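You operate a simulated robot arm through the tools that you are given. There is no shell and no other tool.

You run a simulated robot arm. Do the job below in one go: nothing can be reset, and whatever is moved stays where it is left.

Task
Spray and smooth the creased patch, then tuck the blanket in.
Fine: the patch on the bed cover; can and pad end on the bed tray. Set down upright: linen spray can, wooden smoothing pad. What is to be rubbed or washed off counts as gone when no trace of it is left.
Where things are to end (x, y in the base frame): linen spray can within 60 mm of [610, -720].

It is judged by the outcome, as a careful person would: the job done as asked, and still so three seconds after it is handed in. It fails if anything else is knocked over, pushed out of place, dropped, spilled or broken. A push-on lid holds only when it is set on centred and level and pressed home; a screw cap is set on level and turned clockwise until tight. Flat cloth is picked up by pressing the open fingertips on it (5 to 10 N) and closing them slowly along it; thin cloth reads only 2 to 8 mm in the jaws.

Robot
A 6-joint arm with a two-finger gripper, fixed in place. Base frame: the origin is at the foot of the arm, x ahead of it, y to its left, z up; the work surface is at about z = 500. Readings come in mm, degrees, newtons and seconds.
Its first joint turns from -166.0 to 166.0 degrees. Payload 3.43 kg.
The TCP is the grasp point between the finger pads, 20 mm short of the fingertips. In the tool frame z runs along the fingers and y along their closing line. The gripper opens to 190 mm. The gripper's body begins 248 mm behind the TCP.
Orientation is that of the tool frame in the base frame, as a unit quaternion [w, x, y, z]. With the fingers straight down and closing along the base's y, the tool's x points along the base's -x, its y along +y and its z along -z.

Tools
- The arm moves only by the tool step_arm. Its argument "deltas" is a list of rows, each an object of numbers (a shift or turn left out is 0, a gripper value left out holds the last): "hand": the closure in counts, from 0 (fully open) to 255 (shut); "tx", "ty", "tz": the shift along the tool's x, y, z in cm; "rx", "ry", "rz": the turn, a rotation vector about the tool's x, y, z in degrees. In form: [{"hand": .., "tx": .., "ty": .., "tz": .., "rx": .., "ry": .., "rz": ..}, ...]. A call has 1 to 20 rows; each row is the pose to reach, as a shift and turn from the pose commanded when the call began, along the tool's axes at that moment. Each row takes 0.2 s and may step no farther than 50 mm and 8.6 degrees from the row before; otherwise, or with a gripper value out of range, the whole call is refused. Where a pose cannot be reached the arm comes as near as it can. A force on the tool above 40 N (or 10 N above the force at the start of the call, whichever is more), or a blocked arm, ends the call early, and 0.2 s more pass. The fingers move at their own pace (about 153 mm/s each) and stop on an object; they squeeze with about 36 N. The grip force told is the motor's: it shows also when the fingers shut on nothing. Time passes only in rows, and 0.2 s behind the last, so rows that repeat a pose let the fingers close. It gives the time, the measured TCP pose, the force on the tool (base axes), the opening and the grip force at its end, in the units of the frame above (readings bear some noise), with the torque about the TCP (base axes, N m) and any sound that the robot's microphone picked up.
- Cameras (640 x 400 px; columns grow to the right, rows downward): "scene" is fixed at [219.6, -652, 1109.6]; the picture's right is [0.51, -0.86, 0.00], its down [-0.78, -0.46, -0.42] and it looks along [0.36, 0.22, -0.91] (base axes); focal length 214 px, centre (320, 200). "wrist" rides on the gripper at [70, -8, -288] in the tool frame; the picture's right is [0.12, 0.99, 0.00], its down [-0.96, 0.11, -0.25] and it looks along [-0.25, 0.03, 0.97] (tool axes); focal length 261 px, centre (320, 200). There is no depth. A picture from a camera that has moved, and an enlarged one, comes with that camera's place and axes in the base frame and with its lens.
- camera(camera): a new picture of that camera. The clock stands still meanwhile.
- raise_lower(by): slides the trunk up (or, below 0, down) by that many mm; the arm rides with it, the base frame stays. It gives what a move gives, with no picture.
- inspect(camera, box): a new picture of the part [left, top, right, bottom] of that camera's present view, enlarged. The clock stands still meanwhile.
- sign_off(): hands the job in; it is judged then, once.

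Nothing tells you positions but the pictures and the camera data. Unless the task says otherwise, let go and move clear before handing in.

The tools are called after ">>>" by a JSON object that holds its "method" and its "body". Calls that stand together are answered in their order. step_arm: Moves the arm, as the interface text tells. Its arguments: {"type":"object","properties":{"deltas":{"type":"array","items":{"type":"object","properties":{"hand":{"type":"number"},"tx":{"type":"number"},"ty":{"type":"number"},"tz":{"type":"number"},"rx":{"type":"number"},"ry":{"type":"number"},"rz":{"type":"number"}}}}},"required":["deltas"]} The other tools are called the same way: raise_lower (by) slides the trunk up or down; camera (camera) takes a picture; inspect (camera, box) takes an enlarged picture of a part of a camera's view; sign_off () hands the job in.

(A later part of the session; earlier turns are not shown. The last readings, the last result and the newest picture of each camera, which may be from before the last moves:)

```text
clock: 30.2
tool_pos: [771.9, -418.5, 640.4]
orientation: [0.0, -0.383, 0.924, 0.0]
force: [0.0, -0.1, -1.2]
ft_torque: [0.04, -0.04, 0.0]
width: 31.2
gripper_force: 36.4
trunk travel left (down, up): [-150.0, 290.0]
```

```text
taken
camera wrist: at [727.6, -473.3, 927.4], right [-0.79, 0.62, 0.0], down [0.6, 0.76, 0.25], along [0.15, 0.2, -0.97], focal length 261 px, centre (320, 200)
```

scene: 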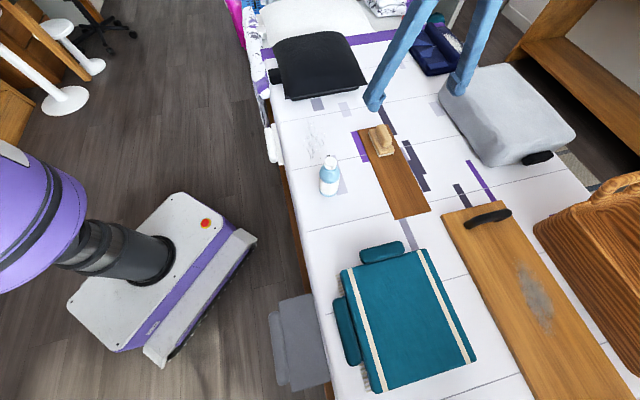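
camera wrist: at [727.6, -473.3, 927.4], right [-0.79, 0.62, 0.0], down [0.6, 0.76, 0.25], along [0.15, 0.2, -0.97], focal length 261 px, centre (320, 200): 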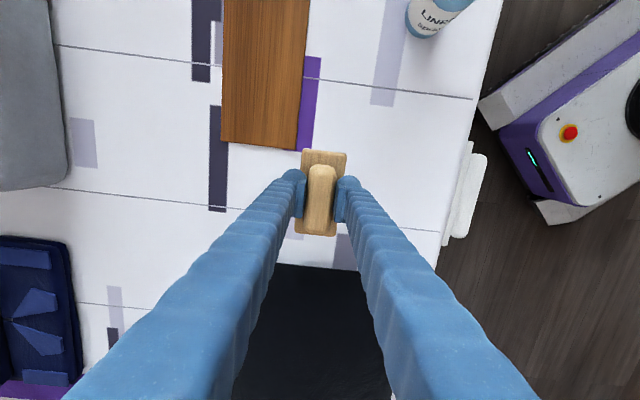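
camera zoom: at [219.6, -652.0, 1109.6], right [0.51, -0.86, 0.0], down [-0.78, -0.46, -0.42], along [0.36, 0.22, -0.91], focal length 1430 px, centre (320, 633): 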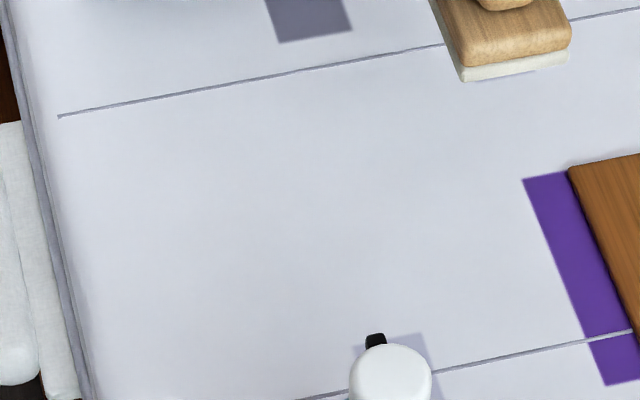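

The patch is spotless. I'll take the pad back to its place on the tray and set it down.

>>> {"method": "step_arm", "body": {"deltas": [{"tx": 2.5, "ty": -2.0}, {"tx": 5.0, "ty": -4.1}, {"tx": 7.5, "ty": -6.2}, {"tx": 10.0, "ty": -8.3}, {"tx": 12.4, "ty": -10.3}, {"tx": 12.4, "ty": -10.3, "tz": 3.0}, {"tx": 12.4, "ty": -10.3, "tz": 6.0}, {"tx": 12.4, "ty": -10.3, "tz": 7.2}, {"tx": 12.4, "ty": -10.3, "tz": 7.4}, {"tx": 12.4, "ty": -10.3, "tz": 7.4}]}}

>>> {"method": "inspect", "body": {"camera": "wrist", "box": [250, 100, 390, 250]}}

>>> {"method": "inspect", "body": {"camera": "scene", "box": [350, 100, 430, 175]}}

```text
clock: 32.4
tool_pos: [755.2, -578.1, 566.9]
orientation: [0.0, -0.384, 0.923, 0.0]
force: [-0.2, -0.1, -1.2]
ft_torque: [-0.01, 0.03, 0.01]
width: 30.7
gripper_force: 35.9
trunk travel left (down, up): [-150.0, 290.0]
```

```text
2.67 times, centred on (320, 175) of wrist
camera zoom: at [712.2, -633.1, 853.0], right [-0.79, 0.62, 0.0], down [0.6, 0.76, 0.25], along [0.15, 0.19, -0.97], focal length 695 px, centre (320, 267)
```

zoom: 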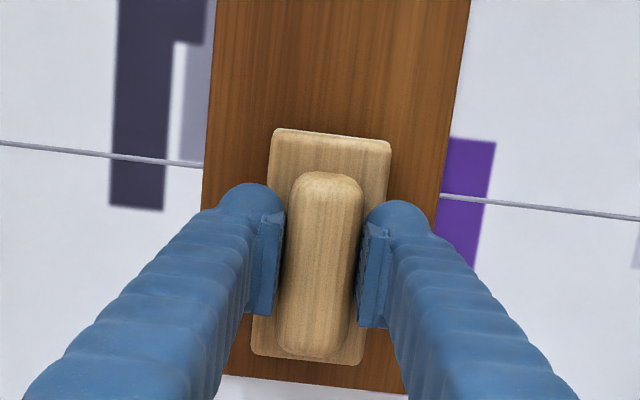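

```text
5.33 times, centred on (390, 138) of scene
camera zoom: at [219.6, -652.0, 1109.6], right [0.51, -0.86, 0.0], down [-0.78, -0.46, -0.42], along [0.36, 0.22, -0.91], focal length 1144 px, centre (-53, 533)
```

zoom: 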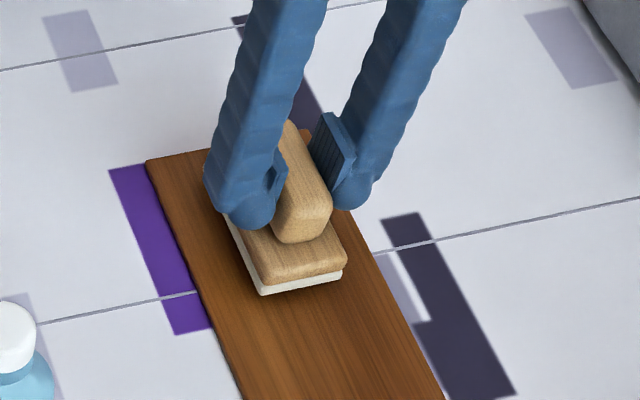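

>>> {"method": "step_arm", "body": {"deltas": [{"tz": 0.3}, {"tz": 0.6}, {"tz": 0.8}, {"tz": 0.9}]}}

```text
clock: 33.4
tool_pos: [755.3, -578.6, 558.4]
orientation: [0.001, -0.383, 0.924, -0.001]
force: [-0.1, 0.3, -0.6]
ft_torque: [0.04, -0.02, 0.0]
width: 31.1
gripper_force: 35.7
trunk travel left (down, up): [-150.0, 290.0]
```

>>> {"method": "step_arm", "body": {"deltas": [{"tz": 0.1}, {"tz": 0.15}]}}

```text
clock: 34.0
tool_pos: [756.4, -577.7, 558.0]
orientation: [-0.001, -0.382, 0.924, 0.0]
force: [-4.5, 0.4, 8.3]
ft_torque: [0.15, -0.09, 0.06]
width: 30.7
gripper_force: 35.6
trunk travel left (down, up): [-150.0, 290.0]
```

The pad rests on the tray (8 N contact). I'll release and rise clear.

>>> {"method": "step_arm", "body": {"deltas": [{"tz": -0.05}, {"tz": -0.05, "hand": 190}, {"tz": -0.05, "hand": 140}, {"tz": -0.05, "hand": 130}, {"tz": -3.0}, {"tz": -7.0}, {"tz": -11.0}, {"tz": -15.0}, {"tz": -18.0}, {"tz": -18.0}]}}

>>> {"method": "inspect", "body": {"camera": "scene", "box": [340, 100, 440, 225]}}

>>> {"method": "camera", "body": {"camera": "wrist"}}

```text
clock: 36.2
tool_pos: [754.9, -578.3, 737.3]
orientation: [-0.001, -0.383, 0.924, 0.0]
force: [0.6, -0.4, 0.6]
ft_torque: [-0.06, -0.03, -0.02]
width: 92.9
gripper_force: 0.0
trunk travel left (down, up): [-150.0, 290.0]
```

```text
3.20 times, centred on (390, 162) of scene
camera zoom: at [219.6, -652.0, 1109.6], right [0.51, -0.86, 0.0], down [-0.78, -0.46, -0.42], along [0.36, 0.22, -0.91], focal length 686 px, centre (96, 320)
```

zoom: 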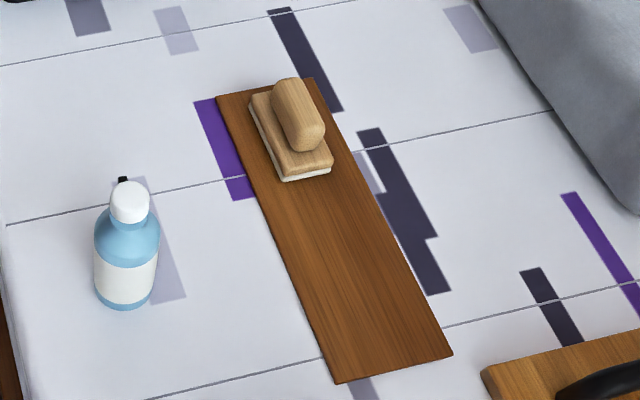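

```text
taken
camera wrist: at [712.4, -633.0, 1023.4], right [-0.79, 0.62, 0.0], down [0.6, 0.76, 0.25], along [0.15, 0.19, -0.97], focal length 261 px, centre (320, 200)
```

wrist: 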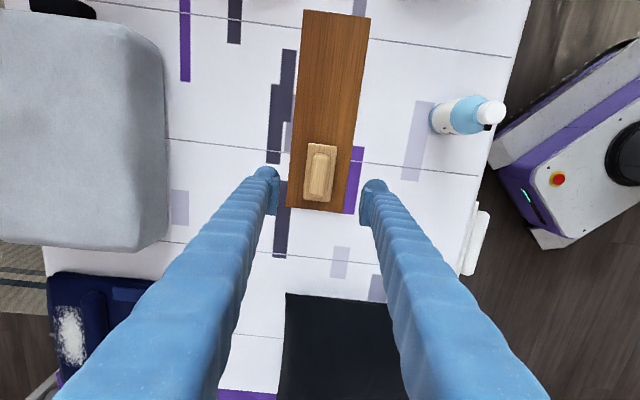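

The pad stands flat on the tray. Now I move over the can, opening to about 110 mm so the fingers straddle its body.

>>> {"method": "step_arm", "body": {"deltas": [{"hand": 107, "tx": 1.8, "ty": 3.1}, {"tx": 3.6, "ty": 6.3}, {"tx": 5.4, "ty": 9.5}, {"tx": 7.2, "ty": 12.7}, {"tx": 9.0, "ty": 15.9}, {"tx": 10.8, "ty": 19.0}, {"tx": 12.67, "ty": 22.1}, {"tx": 12.67, "ty": 22.1}]}}

>>> {"method": "camera", "body": {"camera": "wrist"}}

>>> {"method": "inspect", "body": {"camera": "scene", "box": [280, 120, 400, 210]}}

```text
clock: 38.0
tool_pos: [510.6, -509.2, 737.6]
orientation: [-0.001, -0.384, 0.923, -0.001]
force: [0.0, 0.6, -0.2]
ft_torque: [-0.01, -0.02, 0.02]
width: 110.5
gripper_force: 0.1
trunk travel left (down, up): [-150.0, 290.0]
```

```text
taken
camera wrist: at [466.0, -565.6, 1023.6], right [-0.79, 0.62, 0.0], down [0.6, 0.76, 0.25], along [0.15, 0.19, -0.97], focal length 261 px, centre (320, 200)
```

wrist: 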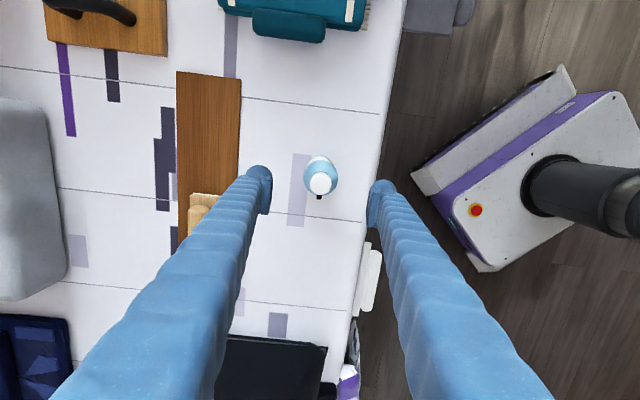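

```text
4.44 times, centred on (340, 165) of scene
camera zoom: at [219.6, -652.0, 1109.6], right [0.51, -0.86, 0.0], down [-0.78, -0.46, -0.42], along [0.36, 0.22, -0.91], focal length 953 px, centre (231, 356)
```

zoom: 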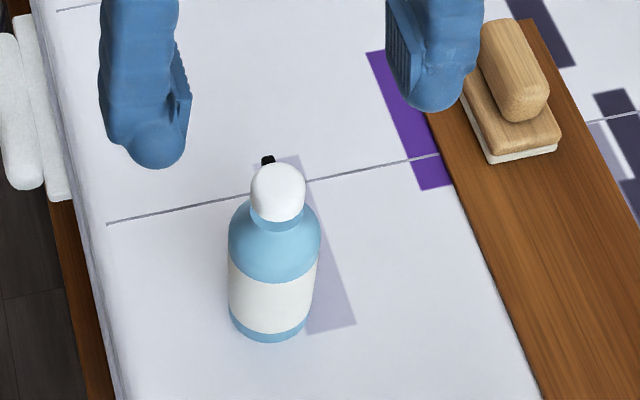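

>>> {"method": "step_arm", "body": {"deltas": [{"tx": 0.38, "tz": 2.0}, {"tx": 0.38, "tz": 5.0}, {"tx": 0.38, "tz": 8.0}, {"tx": 0.38, "tz": 9.0}, {"tx": 0.38, "tz": 9.0}]}}

>>> {"method": "inspect", "body": {"camera": "wrist", "box": [240, 100, 400, 250]}}

>>> {"method": "inspect", "body": {"camera": "scene", "box": [280, 120, 400, 210]}}

```text
clock: 39.2
tool_pos: [508.2, -514.6, 646.8]
orientation: [0.001, -0.383, 0.924, 0.0]
force: [0.2, 0.4, -0.7]
ft_torque: [0.01, 0.0, -0.03]
width: 110.5
gripper_force: 0.0
trunk travel left (down, up): [-150.0, 290.0]
```

```text
2.67 times, centred on (320, 175) of wrist
camera zoom: at [463.8, -569.4, 933.8], right [-0.79, 0.62, 0.0], down [0.6, 0.76, 0.25], along [0.15, 0.19, -0.97], focal length 695 px, centre (320, 267)
```

zoom: 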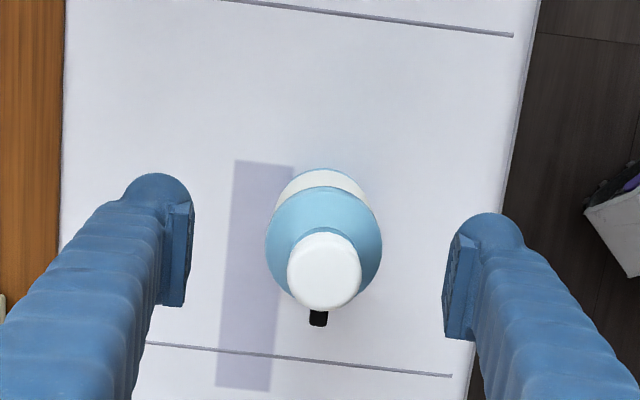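

```text
4.44 times, centred on (340, 165) of scene
camera zoom: at [219.6, -652.0, 1109.6], right [0.51, -0.86, 0.0], down [-0.78, -0.46, -0.42], along [0.36, 0.22, -0.91], focal length 953 px, centre (231, 356)
```

zoom: 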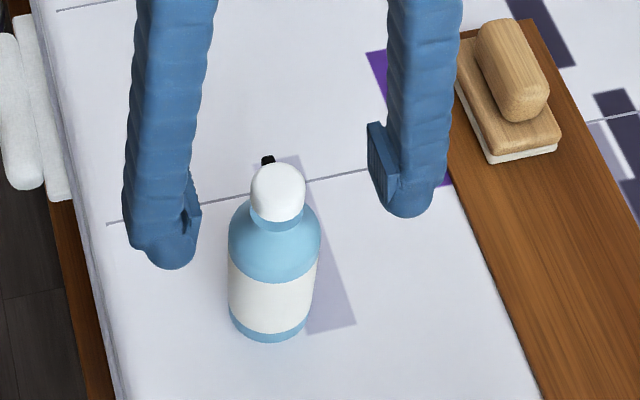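

>>> {"method": "step_arm", "body": {"deltas": [{"ty": 0.2, "tz": 2.0}, {"ty": 0.2, "tz": 4.5}, {"ty": 0.2, "tz": 7.0}, {"ty": 0.2, "tz": 8.7}, {"ty": 0.2, "tz": 8.7}]}}

>>> {"method": "inspect", "body": {"camera": "scene", "box": [280, 120, 400, 210]}}

>>> {"method": "inspect", "body": {"camera": "wrist", "box": [240, 100, 400, 250]}}

```text
clock: 40.4
tool_pos: [504.8, -512.6, 560.1]
orientation: [0.0, -0.383, 0.924, 0.0]
force: [0.7, -0.2, -0.6]
ft_torque: [0.02, -0.02, 0.0]
width: 110.3
gripper_force: 0.1
trunk travel left (down, up): [-150.0, 290.0]
```

```text
4.44 times, centred on (340, 165) of scene
camera zoom: at [219.6, -652.0, 1109.6], right [0.51, -0.86, 0.0], down [-0.78, -0.46, -0.42], along [0.36, 0.22, -0.91], focal length 953 px, centre (231, 356)
```

zoom: 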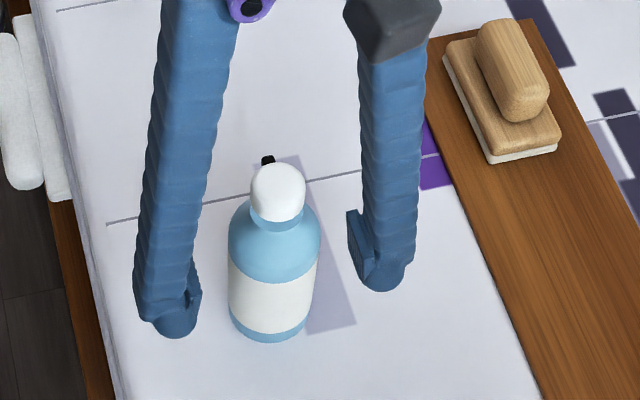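

```text
2.67 times, centred on (320, 175) of wrist
camera zoom: at [462.2, -567.8, 846.0], right [-0.79, 0.62, 0.0], down [0.6, 0.76, 0.25], along [0.15, 0.19, -0.97], focal length 695 px, centre (320, 267)
```

zoom: 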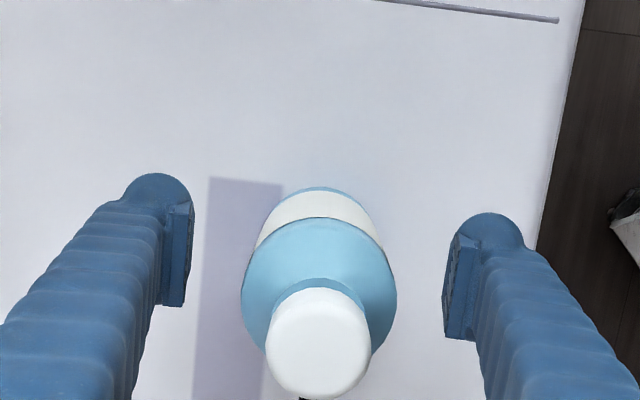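

>>> {"method": "step_arm", "body": {"deltas": [{"hand": 140}, {"hand": 160}, {"hand": 175}, {"hand": 190}, {"hand": 255}, {"hand": 255}]}}

>>> {"method": "inspect", "body": {"camera": "scene", "box": [280, 120, 400, 210]}}

```text
clock: 41.8
tool_pos: [505.9, -512.2, 559.8]
orientation: [0.0, -0.384, 0.923, 0.0]
force: [0.9, -0.1, -0.8]
ft_torque: [0.02, 0.01, 0.01]
width: 56.9
gripper_force: 35.9
trunk travel left (down, up): [-150.0, 290.0]
```

```text
4.44 times, centred on (340, 165) of scene
camera zoom: at [219.6, -652.0, 1109.6], right [0.51, -0.86, 0.0], down [-0.78, -0.46, -0.42], along [0.36, 0.22, -0.91], focal length 953 px, centre (231, 356)
```

zoom: 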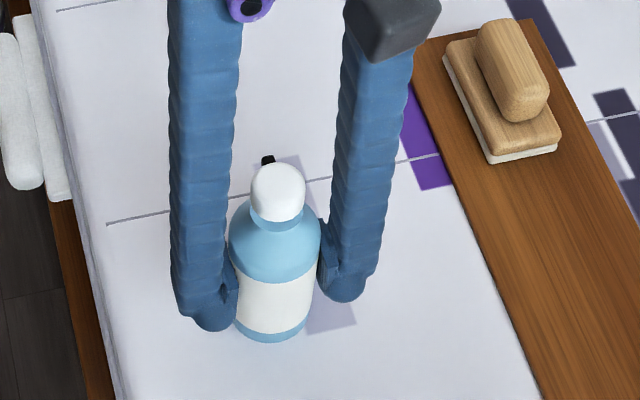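

The can is held at 57 mm. I'll lift it and carry it over the free end of the tray at [610,-720].

>>> {"method": "step_arm", "body": {"deltas": [{"tz": -0.5}, {"tz": -2.0}, {"tz": -4.5}, {"tz": -6.5}, {"tz": -6.5, "tx": 1.0, "ty": -3.0}, {"tz": -6.5, "tx": 2.4, "ty": -7.0}, {"tz": -6.5, "tx": 3.8, "ty": -11.0}, {"tz": -6.5, "tx": 5.2, "ty": -15.0}, {"tz": -6.5, "tx": 6.5, "ty": -19.0}, {"tz": -6.5, "tx": 7.33, "ty": -22.05}, {"tz": -6.5, "tx": 7.33, "ty": -22.15}]}}

>>> {"method": "camera", "body": {"camera": "scene"}}

>>> {"method": "camera", "body": {"camera": "wrist"}}

```text
clock: 44.2
tool_pos: [611.0, -720.5, 625.1]
orientation: [-0.001, -0.384, 0.924, 0.001]
force: [0.0, -0.7, -3.7]
ft_torque: [-0.01, 0.0, -0.03]
width: 56.7
gripper_force: 35.9
trunk travel left (down, up): [-150.0, 290.0]
```

```text
taken
```

scene: 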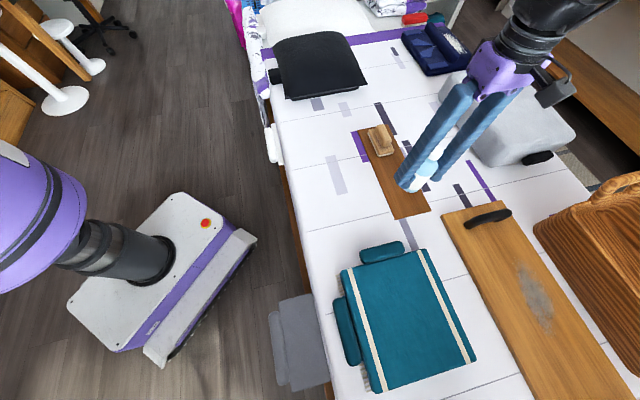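

```text
taken
camera wrist: at [567.3, -776.4, 911.0], right [-0.79, 0.62, 0.0], down [0.6, 0.76, 0.25], along [0.15, 0.2, -0.97], focal length 261 px, centre (320, 200)
```

wrist: 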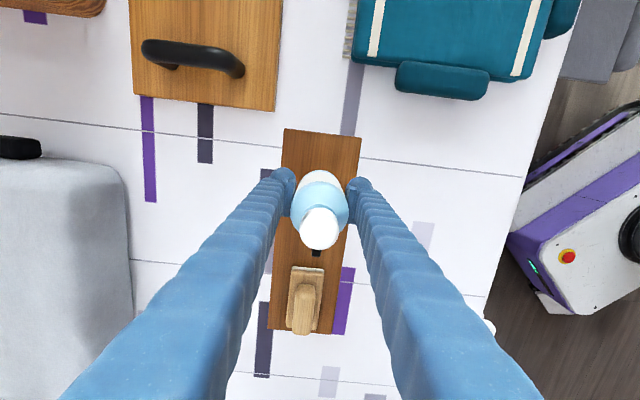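

>>> {"method": "step_arm", "body": {"deltas": [{"tz": 1.5}, {"tz": 3.5}, {"tz": 4.8}, {"tz": 5.3}, {"tz": 5.5}, {"tz": 5.6}]}}

>>> {"method": "inspect", "body": {"camera": "scene", "box": [350, 110, 470, 230]}}

```text
clock: 45.6
tool_pos: [611.3, -720.1, 568.4]
orientation: [0.0, -0.383, 0.924, 0.0]
force: [0.4, -0.2, -3.3]
ft_torque: [-0.02, 0.07, -0.03]
width: 56.7
gripper_force: 35.9
trunk travel left (down, up): [-150.0, 290.0]
```

```text
3.33 times, centred on (410, 170) of scene
camera zoom: at [219.6, -652.0, 1109.6], right [0.51, -0.86, 0.0], down [-0.78, -0.46, -0.42], along [0.36, 0.22, -0.91], focal length 715 px, centre (20, 300)
```

zoom: 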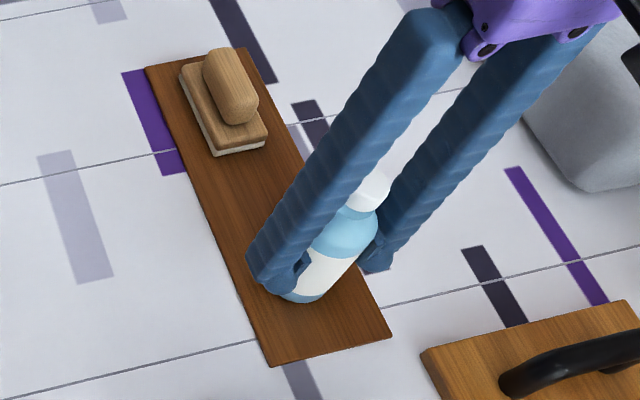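

>>> {"method": "step_arm", "body": {"deltas": [{"tz": 0.1}, {"tz": 0.2}, {"tz": 0.3}]}}

```text
clock: 46.4
tool_pos: [608.7, -719.4, 566.9]
orientation: [0.0, -0.384, 0.923, 0.0]
force: [-0.6, 0.0, -1.6]
ft_torque: [0.0, 0.0, 0.03]
width: 56.8
gripper_force: 35.9
trunk travel left (down, up): [-150.0, 290.0]
```

>>> {"method": "step_arm", "body": {"deltas": [{"tz": 0.1}, {"tz": 0.15}]}}

```text
clock: 47.0
tool_pos: [610.2, -720.9, 565.8]
orientation: [0.0, -0.384, 0.923, 0.0]
force: [-2.9, 3.9, 12.7]
ft_torque: [0.26, 0.1, 0.0]
width: 56.8
gripper_force: 35.8
trunk travel left (down, up): [-150.0, 290.0]
```

The can is on the tray. I'll ease off, open gently and rise straight up.

>>> {"method": "step_arm", "body": {"deltas": [{"tz": -0.08}, {"tz": -0.08, "hand": 175}, {"tz": -0.08, "hand": 160}, {"tz": -0.08, "hand": 140}, {"tz": -0.08, "hand": 115}, {"tz": -0.08, "hand": 107}]}}

>>> {"method": "step_arm", "body": {"deltas": [{"tz": -3.0}, {"tz": -7.0}, {"tz": -11.0}, {"tz": -15.0}, {"tz": -19.0}, {"tz": -23.0}, {"tz": -23.0}]}}

>>> {"method": "camera", "body": {"camera": "scene"}}

>>> {"method": "camera", "body": {"camera": "wrist"}}

```text
clock: 48.4
tool_pos: [610.2, -721.6, 566.2]
orientation: [-0.001, -0.384, 0.923, 0.0]
force: [0.2, 0.6, -0.7]
ft_torque: [-0.04, -0.02, 0.02]
width: 110.2
gripper_force: 0.0
trunk travel left (down, up): [-150.0, 290.0]
```

```text
clock: 50.0
tool_pos: [610.9, -719.8, 796.6]
orientation: [0.0, -0.384, 0.923, 0.0]
force: [0.1, 1.0, -0.1]
ft_torque: [-0.07, 0.0, -0.03]
width: 110.3
gripper_force: 0.0
trunk travel left (down, up): [-150.0, 290.0]
```

```text
taken
```

scene: 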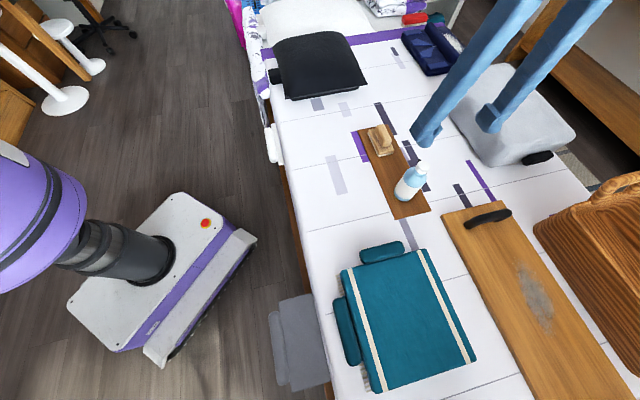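

```text
taken
camera wrist: at [567.1, -775.2, 1082.5], right [-0.79, 0.62, 0.0], down [0.6, 0.76, 0.25], along [0.15, 0.19, -0.97], focal length 261 px, centre (320, 200)
```

wrist: 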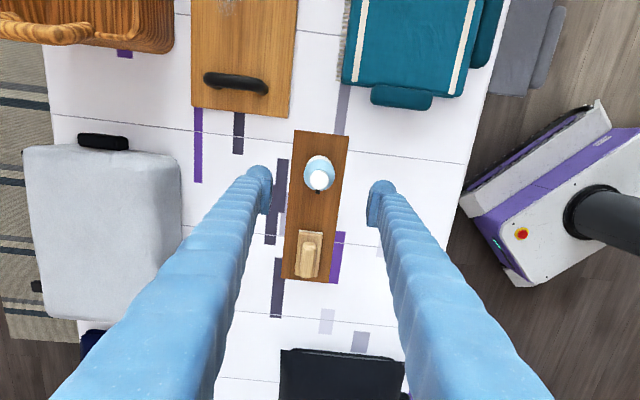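

The can stands upright on the tray at [610,-720]. Now I'll go and study the blanket and its loose rolls from above.

>>> {"method": "step_arm", "body": {"deltas": [{"hand": 0, "tx": 3.5, "ty": 2.2}, {"tx": 7.0, "ty": 4.5}, {"tx": 10.5, "ty": 6.8}, {"tx": 14.0, "ty": 9.0}, {"tx": 17.5, "ty": 11.2}, {"tx": 21.3, "ty": 13.6}, {"tx": 21.3, "ty": 13.6}]}}

>>> {"method": "camera", "body": {"camera": "wrist"}}

>>> {"method": "inspect", "body": {"camera": "wrist", "box": [180, 0, 460, 200]}}

>>> {"method": "inspect", "body": {"camera": "scene", "box": [255, 225, 485, 400]}}

```text
clock: 51.6
tool_pos: [363.5, -776.0, 795.6]
orientation: [0.0, -0.384, 0.923, 0.0]
force: [-0.7, -0.1, -0.5]
ft_torque: [0.05, -0.07, -0.02]
width: 190.0
gripper_force: 0.1
trunk travel left (down, up): [-150.0, 290.0]
```

```text
taken
camera wrist: at [320.0, -830.5, 1082.0], right [-0.79, 0.62, 0.0], down [0.6, 0.76, 0.25], along [0.15, 0.19, -0.97], focal length 261 px, centre (320, 200)
```

wrist: 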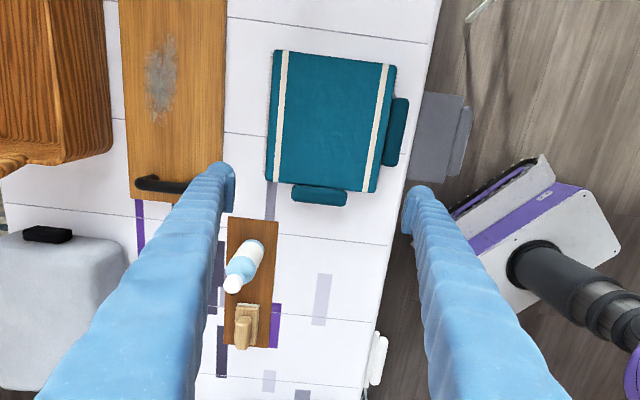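

```text
2.00 times, centred on (320, 100) of wrist
camera zoom: at [320.0, -830.5, 1082.0], right [-0.79, 0.62, 0.0], down [0.6, 0.76, 0.25], along [0.15, 0.19, -0.97], focal length 521 px, centre (320, 400)
```

zoom: 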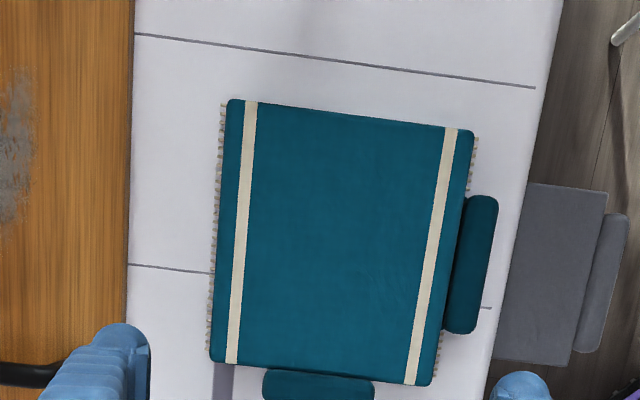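

```text
2.29 times, centred on (370, 312) of scene
camera zoom: at [219.6, -652.0, 1109.6], right [0.51, -0.86, 0.0], down [-0.78, -0.46, -0.42], along [0.36, 0.22, -0.91], focal length 490 px, centre (206, -57)
```

zoom: 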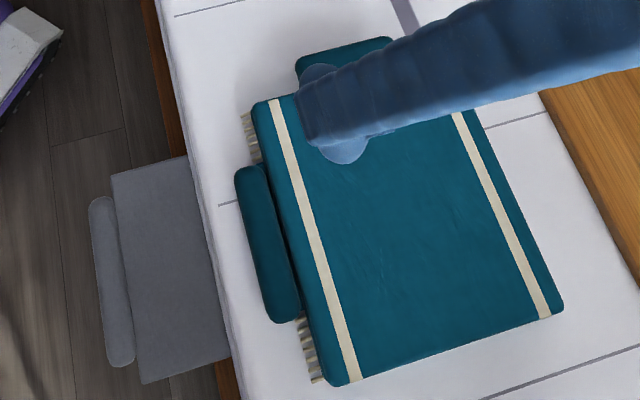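

>>> {"method": "step_arm", "body": {"deltas": [{"tx": -1.4, "ty": 2.2, "tz": 3.5}, {"tx": -2.8, "ty": 4.4, "tz": 7.0}, {"tx": -4.1, "ty": 6.6, "tz": 10.0}, {"tx": -4.1, "ty": 6.6, "tz": 11.5}, {"tx": -4.1, "ty": 6.6, "tz": 11.5}]}}

>>> {"method": "inspect", "body": {"camera": "wrist", "box": [200, 20, 440, 220]}}

>>> {"method": "inspect", "body": {"camera": "wrist", "box": [330, 40, 430, 170]}}

>>> {"method": "inspect", "body": {"camera": "wrist", "box": [240, 140, 370, 230]}}

```text
clock: 52.8
tool_pos: [346.9, -699.1, 679.4]
orientation: [0.0, -0.383, 0.924, 0.001]
force: [0.0, -0.1, -0.2]
ft_torque: [0.01, 0.0, -0.02]
width: 189.8
gripper_force: 0.1
trunk travel left (down, up): [-150.0, 290.0]
```

```text
2.00 times, centred on (320, 120) of wrist
camera zoom: at [302.3, -755.5, 965.5], right [-0.79, 0.62, 0.0], down [0.6, 0.76, 0.25], along [0.15, 0.2, -0.97], focal length 521 px, centre (320, 360)
```

zoom: 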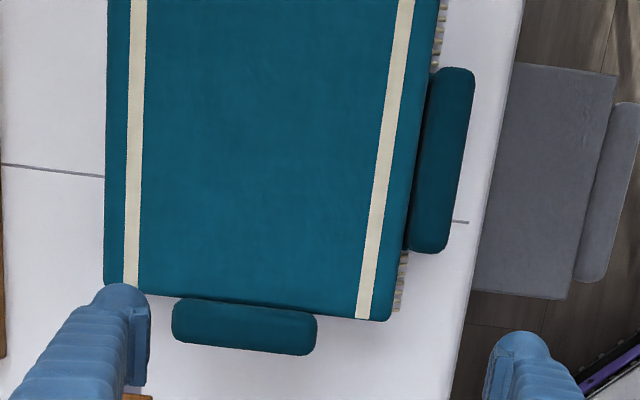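

```text
3.08 times, centred on (380, 105) of wrist
camera zoom: at [302.3, -755.5, 965.5], right [-0.79, 0.62, 0.0], down [0.6, 0.76, 0.25], along [0.15, 0.2, -0.97], focal length 802 px, centre (135, 492)
```

zoom: 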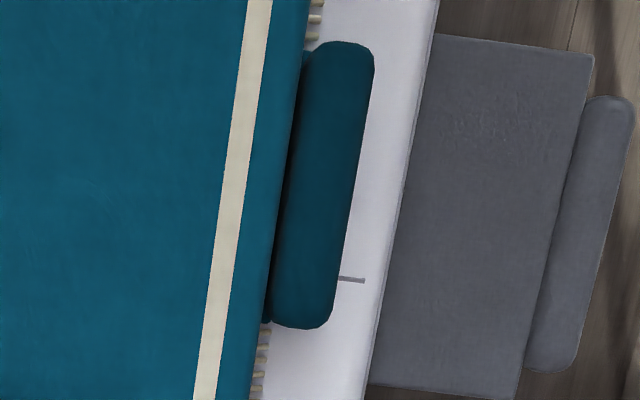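

```text
4.44 times, centred on (305, 185) of wrist
camera zoom: at [302.3, -755.5, 965.5], right [-0.79, 0.62, 0.0], down [0.6, 0.76, 0.25], along [0.15, 0.2, -0.97], focal length 1158 px, centre (387, 267)
```

zoom: 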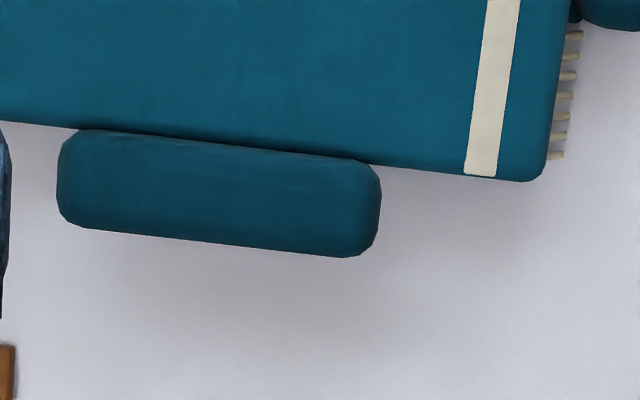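

The teal blanket has a roll on its robot side and another at its head end, but there is also a grey slab with a roll sticking out of the bed side and a similar white one. I'll inspect all of these before touching anything.

>>> {"method": "inspect", "body": {"camera": "scene", "box": [250, 105, 310, 165]}}

>>> {"method": "inspect", "body": {"camera": "scene", "box": [255, 280, 345, 400]}}

>>> {"method": "camera", "body": {"camera": "wrist"}}

>>> {"method": "inspect", "body": {"camera": "scene", "box": [230, 20, 380, 120]}}

```text
6.67 times, centred on (280, 135) of scene
camera zoom: at [219.6, -652.0, 1109.6], right [0.51, -0.86, 0.0], down [-0.78, -0.46, -0.42], along [0.36, 0.22, -0.91], focal length 1430 px, centre (587, 633)
```

zoom: 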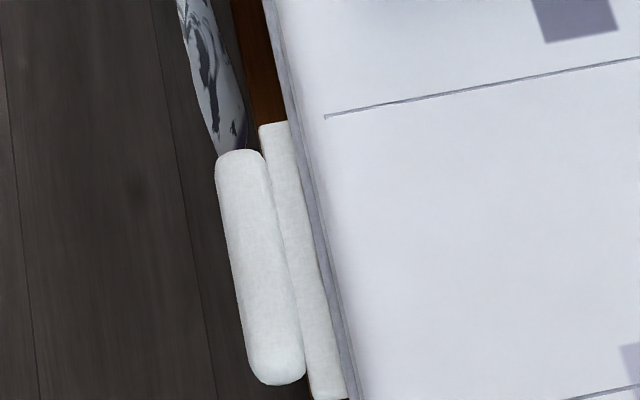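

```text
3.33 times, centred on (300, 340) of scene
camera zoom: at [219.6, -652.0, 1109.6], right [0.51, -0.86, 0.0], down [-0.78, -0.46, -0.42], along [0.36, 0.22, -0.91], focal length 715 px, centre (387, -267)
```

zoom: 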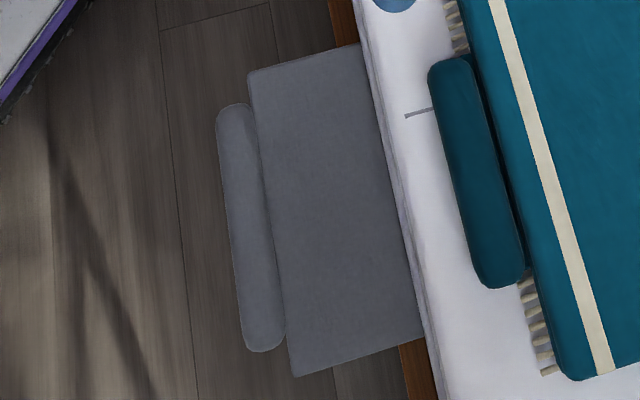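

```text
taken
camera wrist: at [302.3, -755.5, 965.5], right [-0.79, 0.62, 0.0], down [0.6, 0.76, 0.25], along [0.15, 0.2, -0.97], focal length 261 px, centre (320, 200)
```

wrist: 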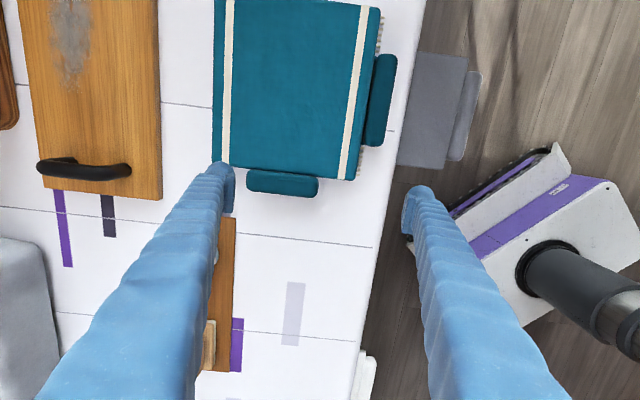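

```text
4.00 times, centred on (305, 70) of scene
camera zoom: at [219.6, -652.0, 1109.6], right [0.51, -0.86, 0.0], down [-0.78, -0.46, -0.42], along [0.36, 0.22, -0.91], focal length 858 px, centre (380, 720)
```

zoom: 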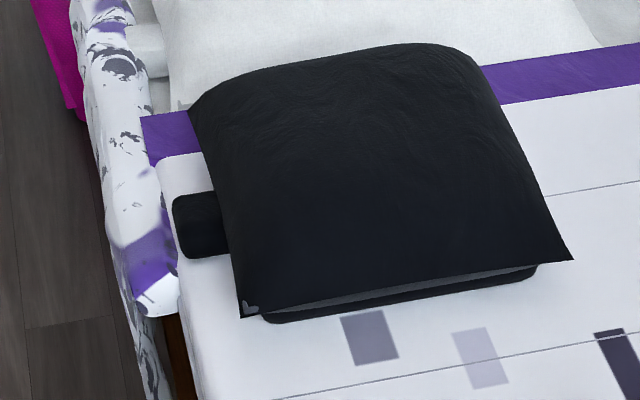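

>>> {"method": "step_arm", "body": {"deltas": [{"tx": 1.9, "ty": 3.1, "tz": -2.0, "rx": 5.5}, {"tx": 3.8, "ty": 6.3, "tz": -4.0, "rx": 11.0}, {"tx": 5.7, "ty": 9.5, "tz": -4.0, "rx": 17.0}, {"tx": 7.6, "ty": 12.7, "tz": -4.0, "rx": 23.0}, {"tx": 9.5, "ty": 15.9, "tz": -4.0, "rx": 29.0}, {"tx": 11.4, "ty": 19.0, "tz": -3.0, "rx": 35.0}, {"tx": 13.1, "ty": 22.0, "tz": -2.0, "rx": 40.0}, {"tx": 13.1, "ty": 22.0, "tz": -2.0, "rx": 40.0}]}}

>>> {"method": "camera", "body": {"camera": "wrist"}}

```text
clock: 54.6
tool_pos: [139.7, -714.4, 745.3]
orientation: [0.008, -0.366, 0.921, -0.131]
force: [-0.3, -0.3, -0.3]
ft_torque: [-0.08, 0.03, -0.03]
width: 189.9
gripper_force: 0.2
out of reach, approached as far as the arm can: row 3, 4, 5, 6, 7, 8
trunk travel left (down, up): [-150.0, 290.0]
```

```text
taken
camera wrist: at [63.1, -700.3, 1029.5], right [-0.76, 0.61, -0.23], down [0.6, 0.79, 0.13], along [0.27, -0.04, -0.96], focal length 261 px, centre (320, 200)
```

wrist: 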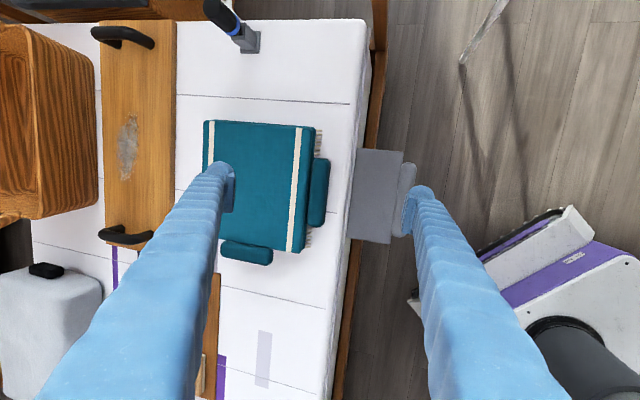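

>>> {"method": "inspect", "body": {"camera": "wrist", "box": [290, 110, 430, 270]}}

>>> {"method": "inspect", "body": {"camera": "wrist", "box": [200, 200, 330, 290]}}

>>> {"method": "camera", "body": {"camera": "scene"}}

```text
2.50 times, centred on (360, 190) of wrist
camera zoom: at [63.1, -700.3, 1029.5], right [-0.76, 0.61, -0.23], down [0.6, 0.79, 0.13], along [0.27, -0.04, -0.96], focal length 652 px, centre (220, 225)
```

zoom: 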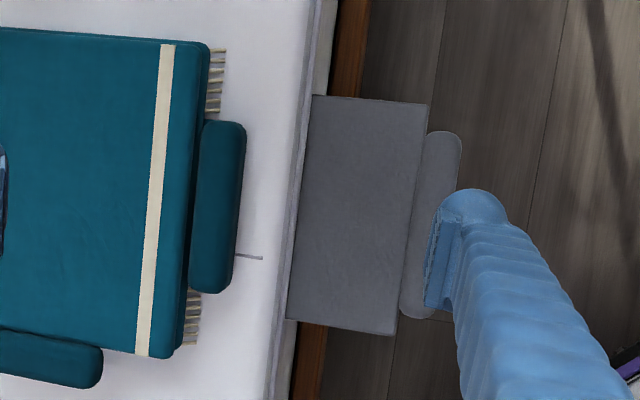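

```text
4.44 times, centred on (265, 245) of wrist
camera zoom: at [63.1, -700.3, 1029.5], right [-0.76, 0.61, -0.23], down [0.6, 0.79, 0.13], along [0.27, -0.04, -0.96], focal length 1158 px, centre (564, 0)
```

zoom: 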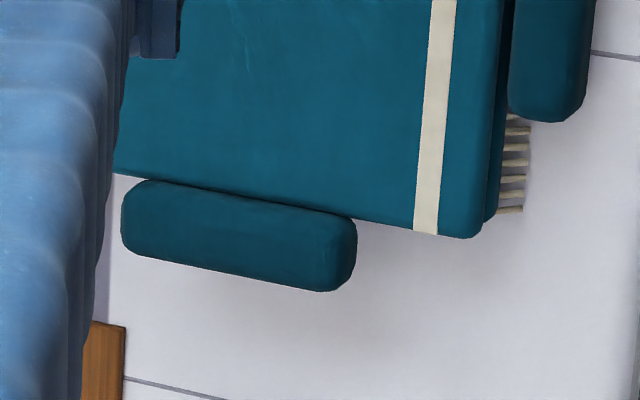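

```text
taken
```

scene: 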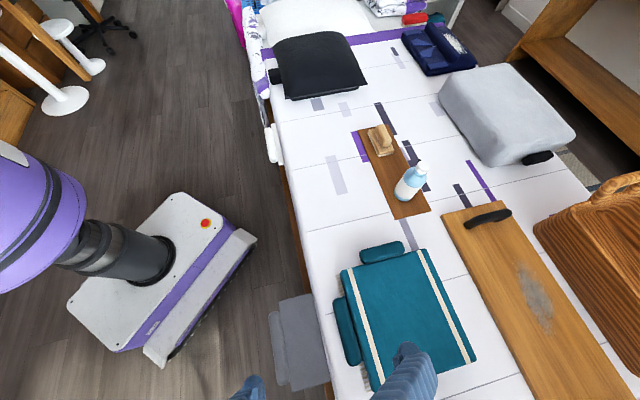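

The side view is limited by reach. I'll back off, level the tool and turn it so the camera can look at the blanket's side from the robot's side.

>>> {"method": "step_arm", "body": {"deltas": [{"tx": -1.0}, {"tx": -2.0}, {"tx": -2.0}]}}

```text
clock: 55.4
tool_pos: [155.6, -701.7, 742.9]
orientation: [0.007, -0.366, 0.922, -0.127]
force: [0.0, -0.3, 0.3]
ft_torque: [-0.02, 0.0, -0.05]
width: 189.9
gripper_force: 0.1
trunk travel left (down, up): [-150.0, 290.0]
```

>>> {"method": "step_arm", "body": {"deltas": [{"tx": -4.0, "tz": -0.7, "rx": -4.0, "ry": -1.3}, {"tx": -8.0, "tz": -1.4, "rx": -8.0, "ry": -2.6}, {"tx": -12.0, "tz": -2.1, "rx": -12.0, "ry": -3.9}, {"tx": -16.0, "tz": -2.8, "rx": -13.8, "ry": -4.6}, {"tx": -20.0, "tz": -3.4, "rx": -13.8, "ry": -4.6}, {"tx": -20.0, "tz": -3.4, "rx": -13.8, "ry": -4.6}]}}

```text
clock: 56.8
tool_pos: [297.8, -559.6, 762.7]
orientation: [0.0, -0.37, 0.929, -0.003]
force: [0.8, -0.4, 0.2]
ft_torque: [-0.1, 0.05, 0.04]
width: 189.8
gripper_force: 0.0
trunk travel left (down, up): [-150.0, 290.0]
```

>>> {"method": "step_arm", "body": {"deltas": [{"rz": 8.3}, {"rz": 16.6}, {"rz": 24.9}, {"rz": 33.2}, {"rz": 41.5}, {"rz": 49.8}, {"rz": 58.1}, {"rz": 66.4}, {"rz": 74.7}, {"rz": 83.0}, {"rz": 91.3}, {"rz": 99.6}, {"rz": 107.9}, {"rz": 116.2}, {"rz": 124.5}, {"rz": 132.8}, {"rz": 133.4}]}}

>>> {"method": "camera", "body": {"camera": "wrist"}}

```text
clock: 60.4
tool_pos: [296.9, -558.9, 761.9]
orientation: [0.004, 0.708, 0.706, 0.0]
force: [0.4, 0.5, -0.4]
ft_torque: [0.0, 0.02, 0.02]
width: 190.1
gripper_force: 0.1
trunk travel left (down, up): [-150.0, 290.0]
```

```text
taken
camera wrist: at [287.6, -486.9, 1046.8], right [0.99, 0.12, 0.0], down [0.11, -0.96, 0.25], along [0.03, -0.25, -0.97], focal length 261 px, centre (320, 200)
```

wrist: 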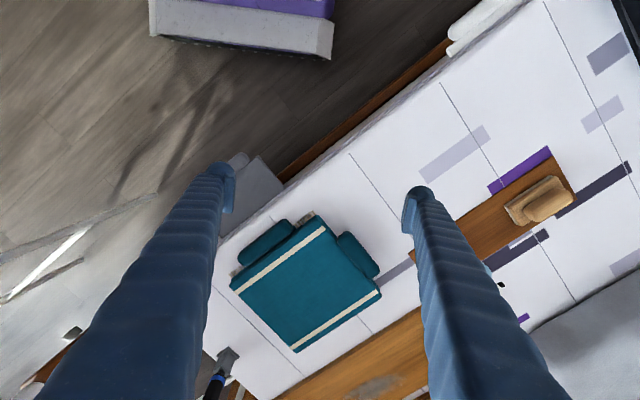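

>>> {"method": "step_arm", "body": {"deltas": [{"tx": -0.8, "ty": -0.3, "tz": 2.0, "ry": -7.0}, {"tx": -1.6, "ty": -0.6, "tz": 4.0, "ry": -14.0}, {"tx": -2.4, "ty": -0.9, "tz": 6.0, "ry": -21.0}, {"tx": -3.2, "ty": -1.3, "tz": 8.0, "ry": -28.0}, {"tx": -4.1, "ty": -1.7, "tz": 10.2, "ry": -35.0}, {"tx": -4.1, "ty": -1.7, "tz": 10.2, "ry": -35.0}]}}

>>> {"method": "camera", "body": {"camera": "wrist"}}

>>> {"method": "inspect", "body": {"camera": "wrist", "box": [190, 100, 430, 280]}}

```text
clock: 62.0
tool_pos: [273.3, -630.2, 696.8]
orientation: [0.139, 0.721, 0.64, -0.227]
force: [-0.7, 0.0, -0.3]
ft_torque: [0.0, -0.01, 0.01]
width: 189.7
gripper_force: 0.0
out of reach, approached as far as the arm can: row 2, 3, 4, 5, 6
trunk travel left (down, up): [-150.0, 290.0]
stopped in row 6: the arm was blocked; the commanded pose is now the measured one
```

```text
taken
camera wrist: at [311.9, -427.1, 908.1], right [0.99, -0.04, -0.15], down [0.08, -0.72, 0.69], along [-0.13, -0.69, -0.71], focal length 261 px, centre (320, 200)
```

wrist: 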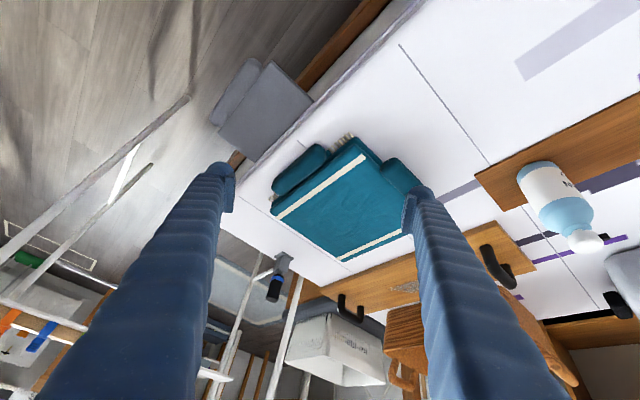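

```text
2.22 times, centred on (310, 190) of wrist
camera zoom: at [311.9, -427.1, 908.1], right [0.99, -0.04, -0.15], down [0.08, -0.72, 0.69], along [-0.13, -0.69, -0.71], focal length 579 px, centre (342, 222)
```

zoom: 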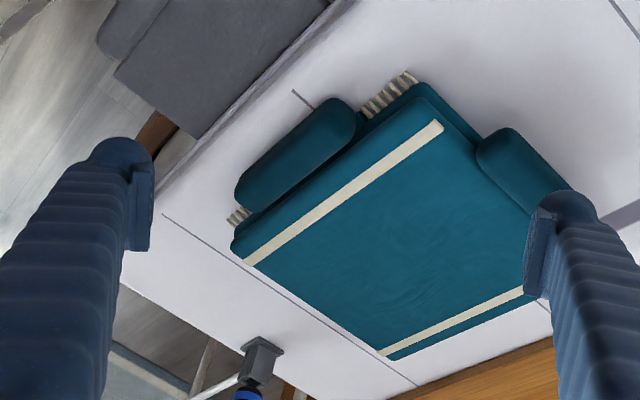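

>>> {"method": "inspect", "body": {"camera": "wrist", "box": [265, 125, 375, 225]}}

>>> {"method": "inspect", "body": {"camera": "wrist", "box": [330, 120, 430, 210]}}

>>> {"method": "inspect", "body": {"camera": "wrist", "box": [195, 40, 330, 180]}}

```text
4.00 times, centred on (320, 175) of wrist
camera zoom: at [311.9, -427.1, 908.1], right [0.99, -0.04, -0.15], down [0.08, -0.72, 0.69], along [-0.13, -0.69, -0.71], focal length 1043 px, centre (320, 300)
```

zoom: 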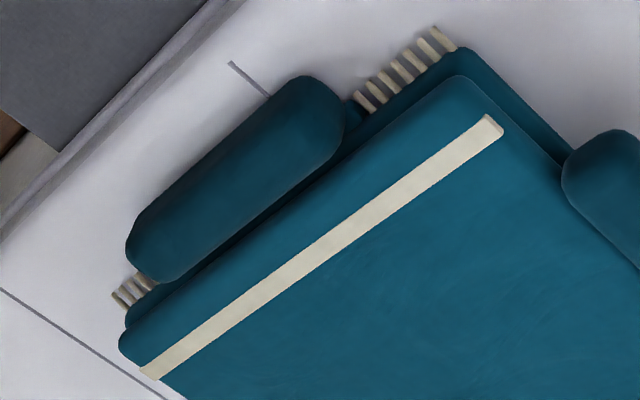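

```text
4.44 times, centred on (380, 165) of wrist
camera zoom: at [311.9, -427.1, 908.1], right [0.99, -0.04, -0.15], down [0.08, -0.72, 0.69], along [-0.13, -0.69, -0.71], focal length 1158 px, centre (53, 356)
```

zoom: 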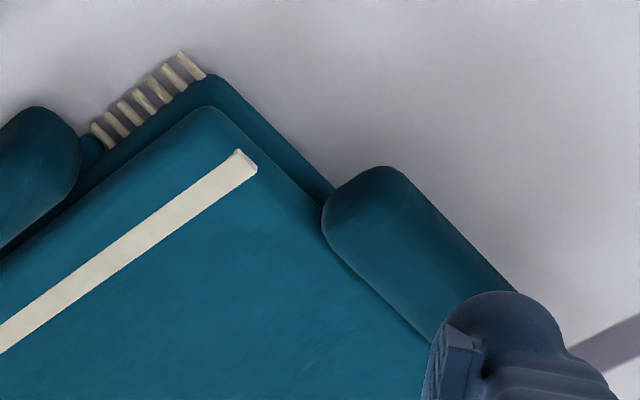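

```text
2.86 times, centred on (262, 110) of wrist
camera zoom: at [311.9, -427.1, 908.1], right [0.99, -0.04, -0.15], down [0.08, -0.72, 0.69], along [-0.13, -0.69, -0.71], focal length 745 px, centre (484, 457)
```

zoom: 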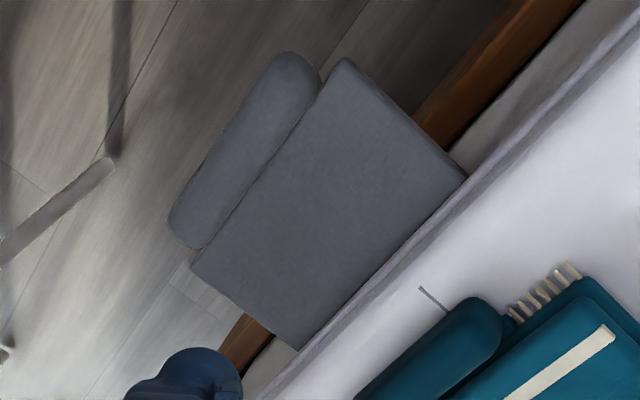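

I'm comparing the structure of the candidates closely before touching anything: the teal blanket's rolls, the grey slab sticking out under the mattress, and similar items elsewhere.

>>> {"method": "inspect", "body": {"camera": "scene", "box": [395, 15, 480, 85]}}

>>> {"method": "inspect", "body": {"camera": "scene", "box": [480, 120, 580, 190]}}

>>> {"method": "inspect", "body": {"camera": "scene", "box": [255, 40, 335, 105]}}

>>> {"method": "inspect", "body": {"camera": "scene", "box": [320, 225, 420, 305]}}

>>> {"method": "inspect", "body": {"camera": "scene", "box": [320, 280, 420, 400]}}

```text
5.71 times, centred on (438, 50) of scene
camera zoom: at [219.6, -652.0, 1109.6], right [0.51, -0.86, 0.0], down [-0.78, -0.46, -0.42], along [0.36, 0.22, -0.91], focal length 1226 px, centre (-351, 1057)
```

zoom: 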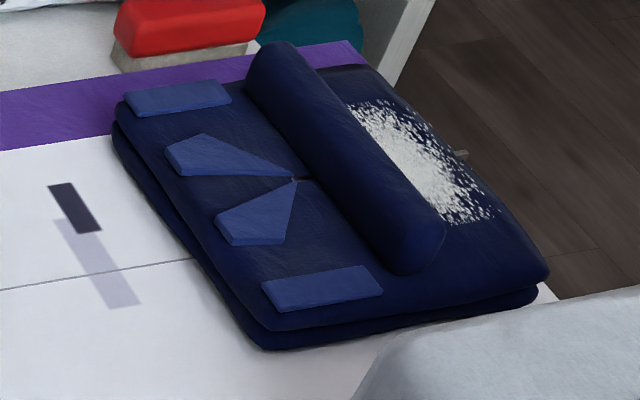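

```text
5.71 times, centred on (530, 155) of scene
camera zoom: at [219.6, -652.0, 1109.6], right [0.51, -0.86, 0.0], down [-0.78, -0.46, -0.42], along [0.36, 0.22, -0.91], focal length 1226 px, centre (-880, 457)
```

zoom: 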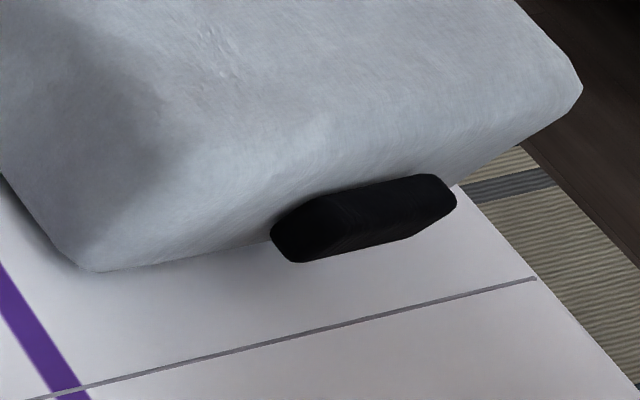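

```text
6.15 times, centred on (295, 72) of scene
camera zoom: at [219.6, -652.0, 1109.6], right [0.51, -0.86, 0.0], down [-0.78, -0.46, -0.42], along [0.36, 0.22, -0.91], focal length 1320 px, centre (474, 985)
```

zoom: 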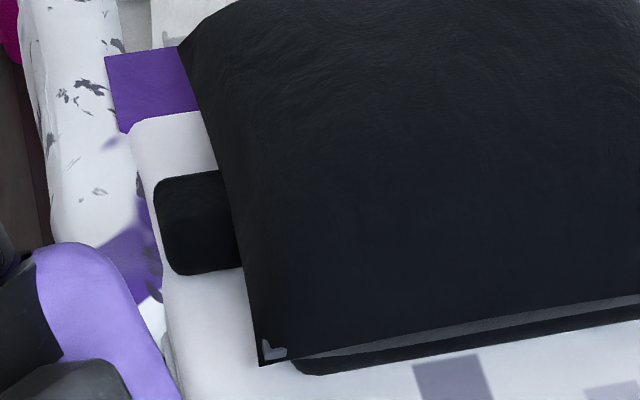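

```text
5.00 times, centred on (370, 265) of scene
camera zoom: at [219.6, -652.0, 1109.6], right [0.51, -0.86, 0.0], down [-0.78, -0.46, -0.42], along [0.36, 0.22, -0.91], focal length 1072 px, centre (70, -125)
```

zoom: 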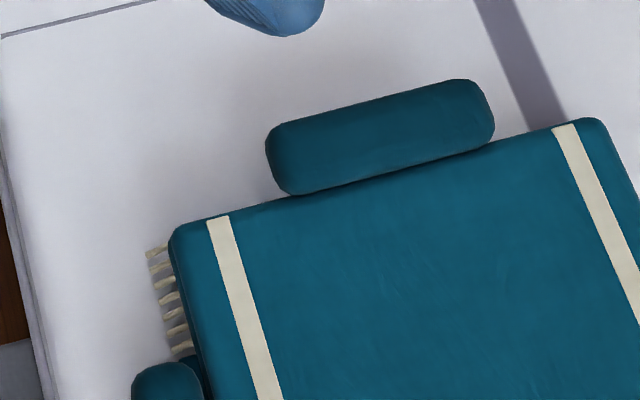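

```text
3.33 times, centred on (370, 340) of scene
camera zoom: at [219.6, -652.0, 1109.6], right [0.51, -0.86, 0.0], down [-0.78, -0.46, -0.42], along [0.36, 0.22, -0.91], focal length 715 px, centre (153, -267)
```

zoom: 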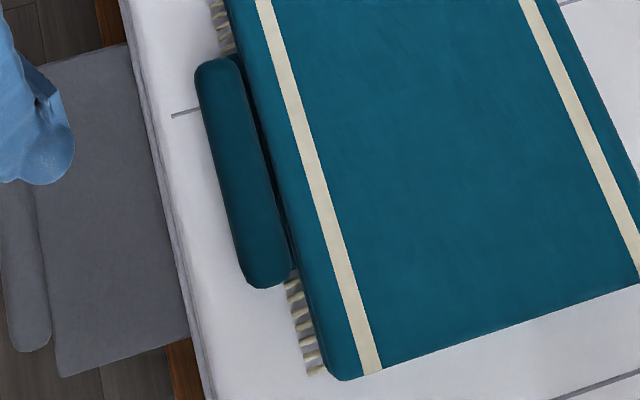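

>>> {"method": "step_arm", "body": {"deltas": [{"hand": 175, "rx": 3.4, "ry": -1.5, "rz": 6.6}, {"rx": 6.8, "ry": -3.0, "rz": 13.2}, {"rx": 10.2, "ry": -4.6, "rz": 19.7}, {"rx": 13.7, "ry": -6.1, "rz": 26.3}, {"rx": 17.1, "ry": -7.6, "rz": 32.9}, {"rx": 17.1, "ry": -7.6, "rz": 32.9}]}}

>>> {"method": "camera", "body": {"camera": "wrist"}}

```text
clock: 63.4
tool_pos: [273.1, -629.9, 698.1]
orientation: [0.132, 0.868, 0.36, -0.316]
force: [-0.9, -0.7, -0.3]
ft_torque: [-0.01, 0.02, -0.01]
width: 59.8
gripper_force: 0.1
trunk travel left (down, up): [-150.0, 290.0]
```

```text
taken
camera wrist: at [435.7, -454.6, 870.6], right [0.77, -0.64, -0.08], down [-0.33, -0.49, 0.81], along [-0.55, -0.6, -0.58], focal length 261 px, centre (320, 200)
```

wrist: 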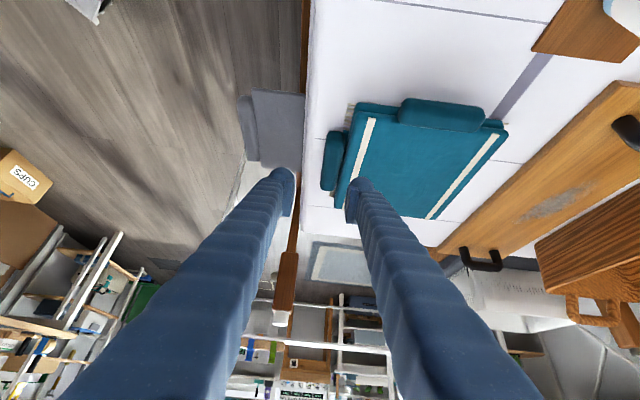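

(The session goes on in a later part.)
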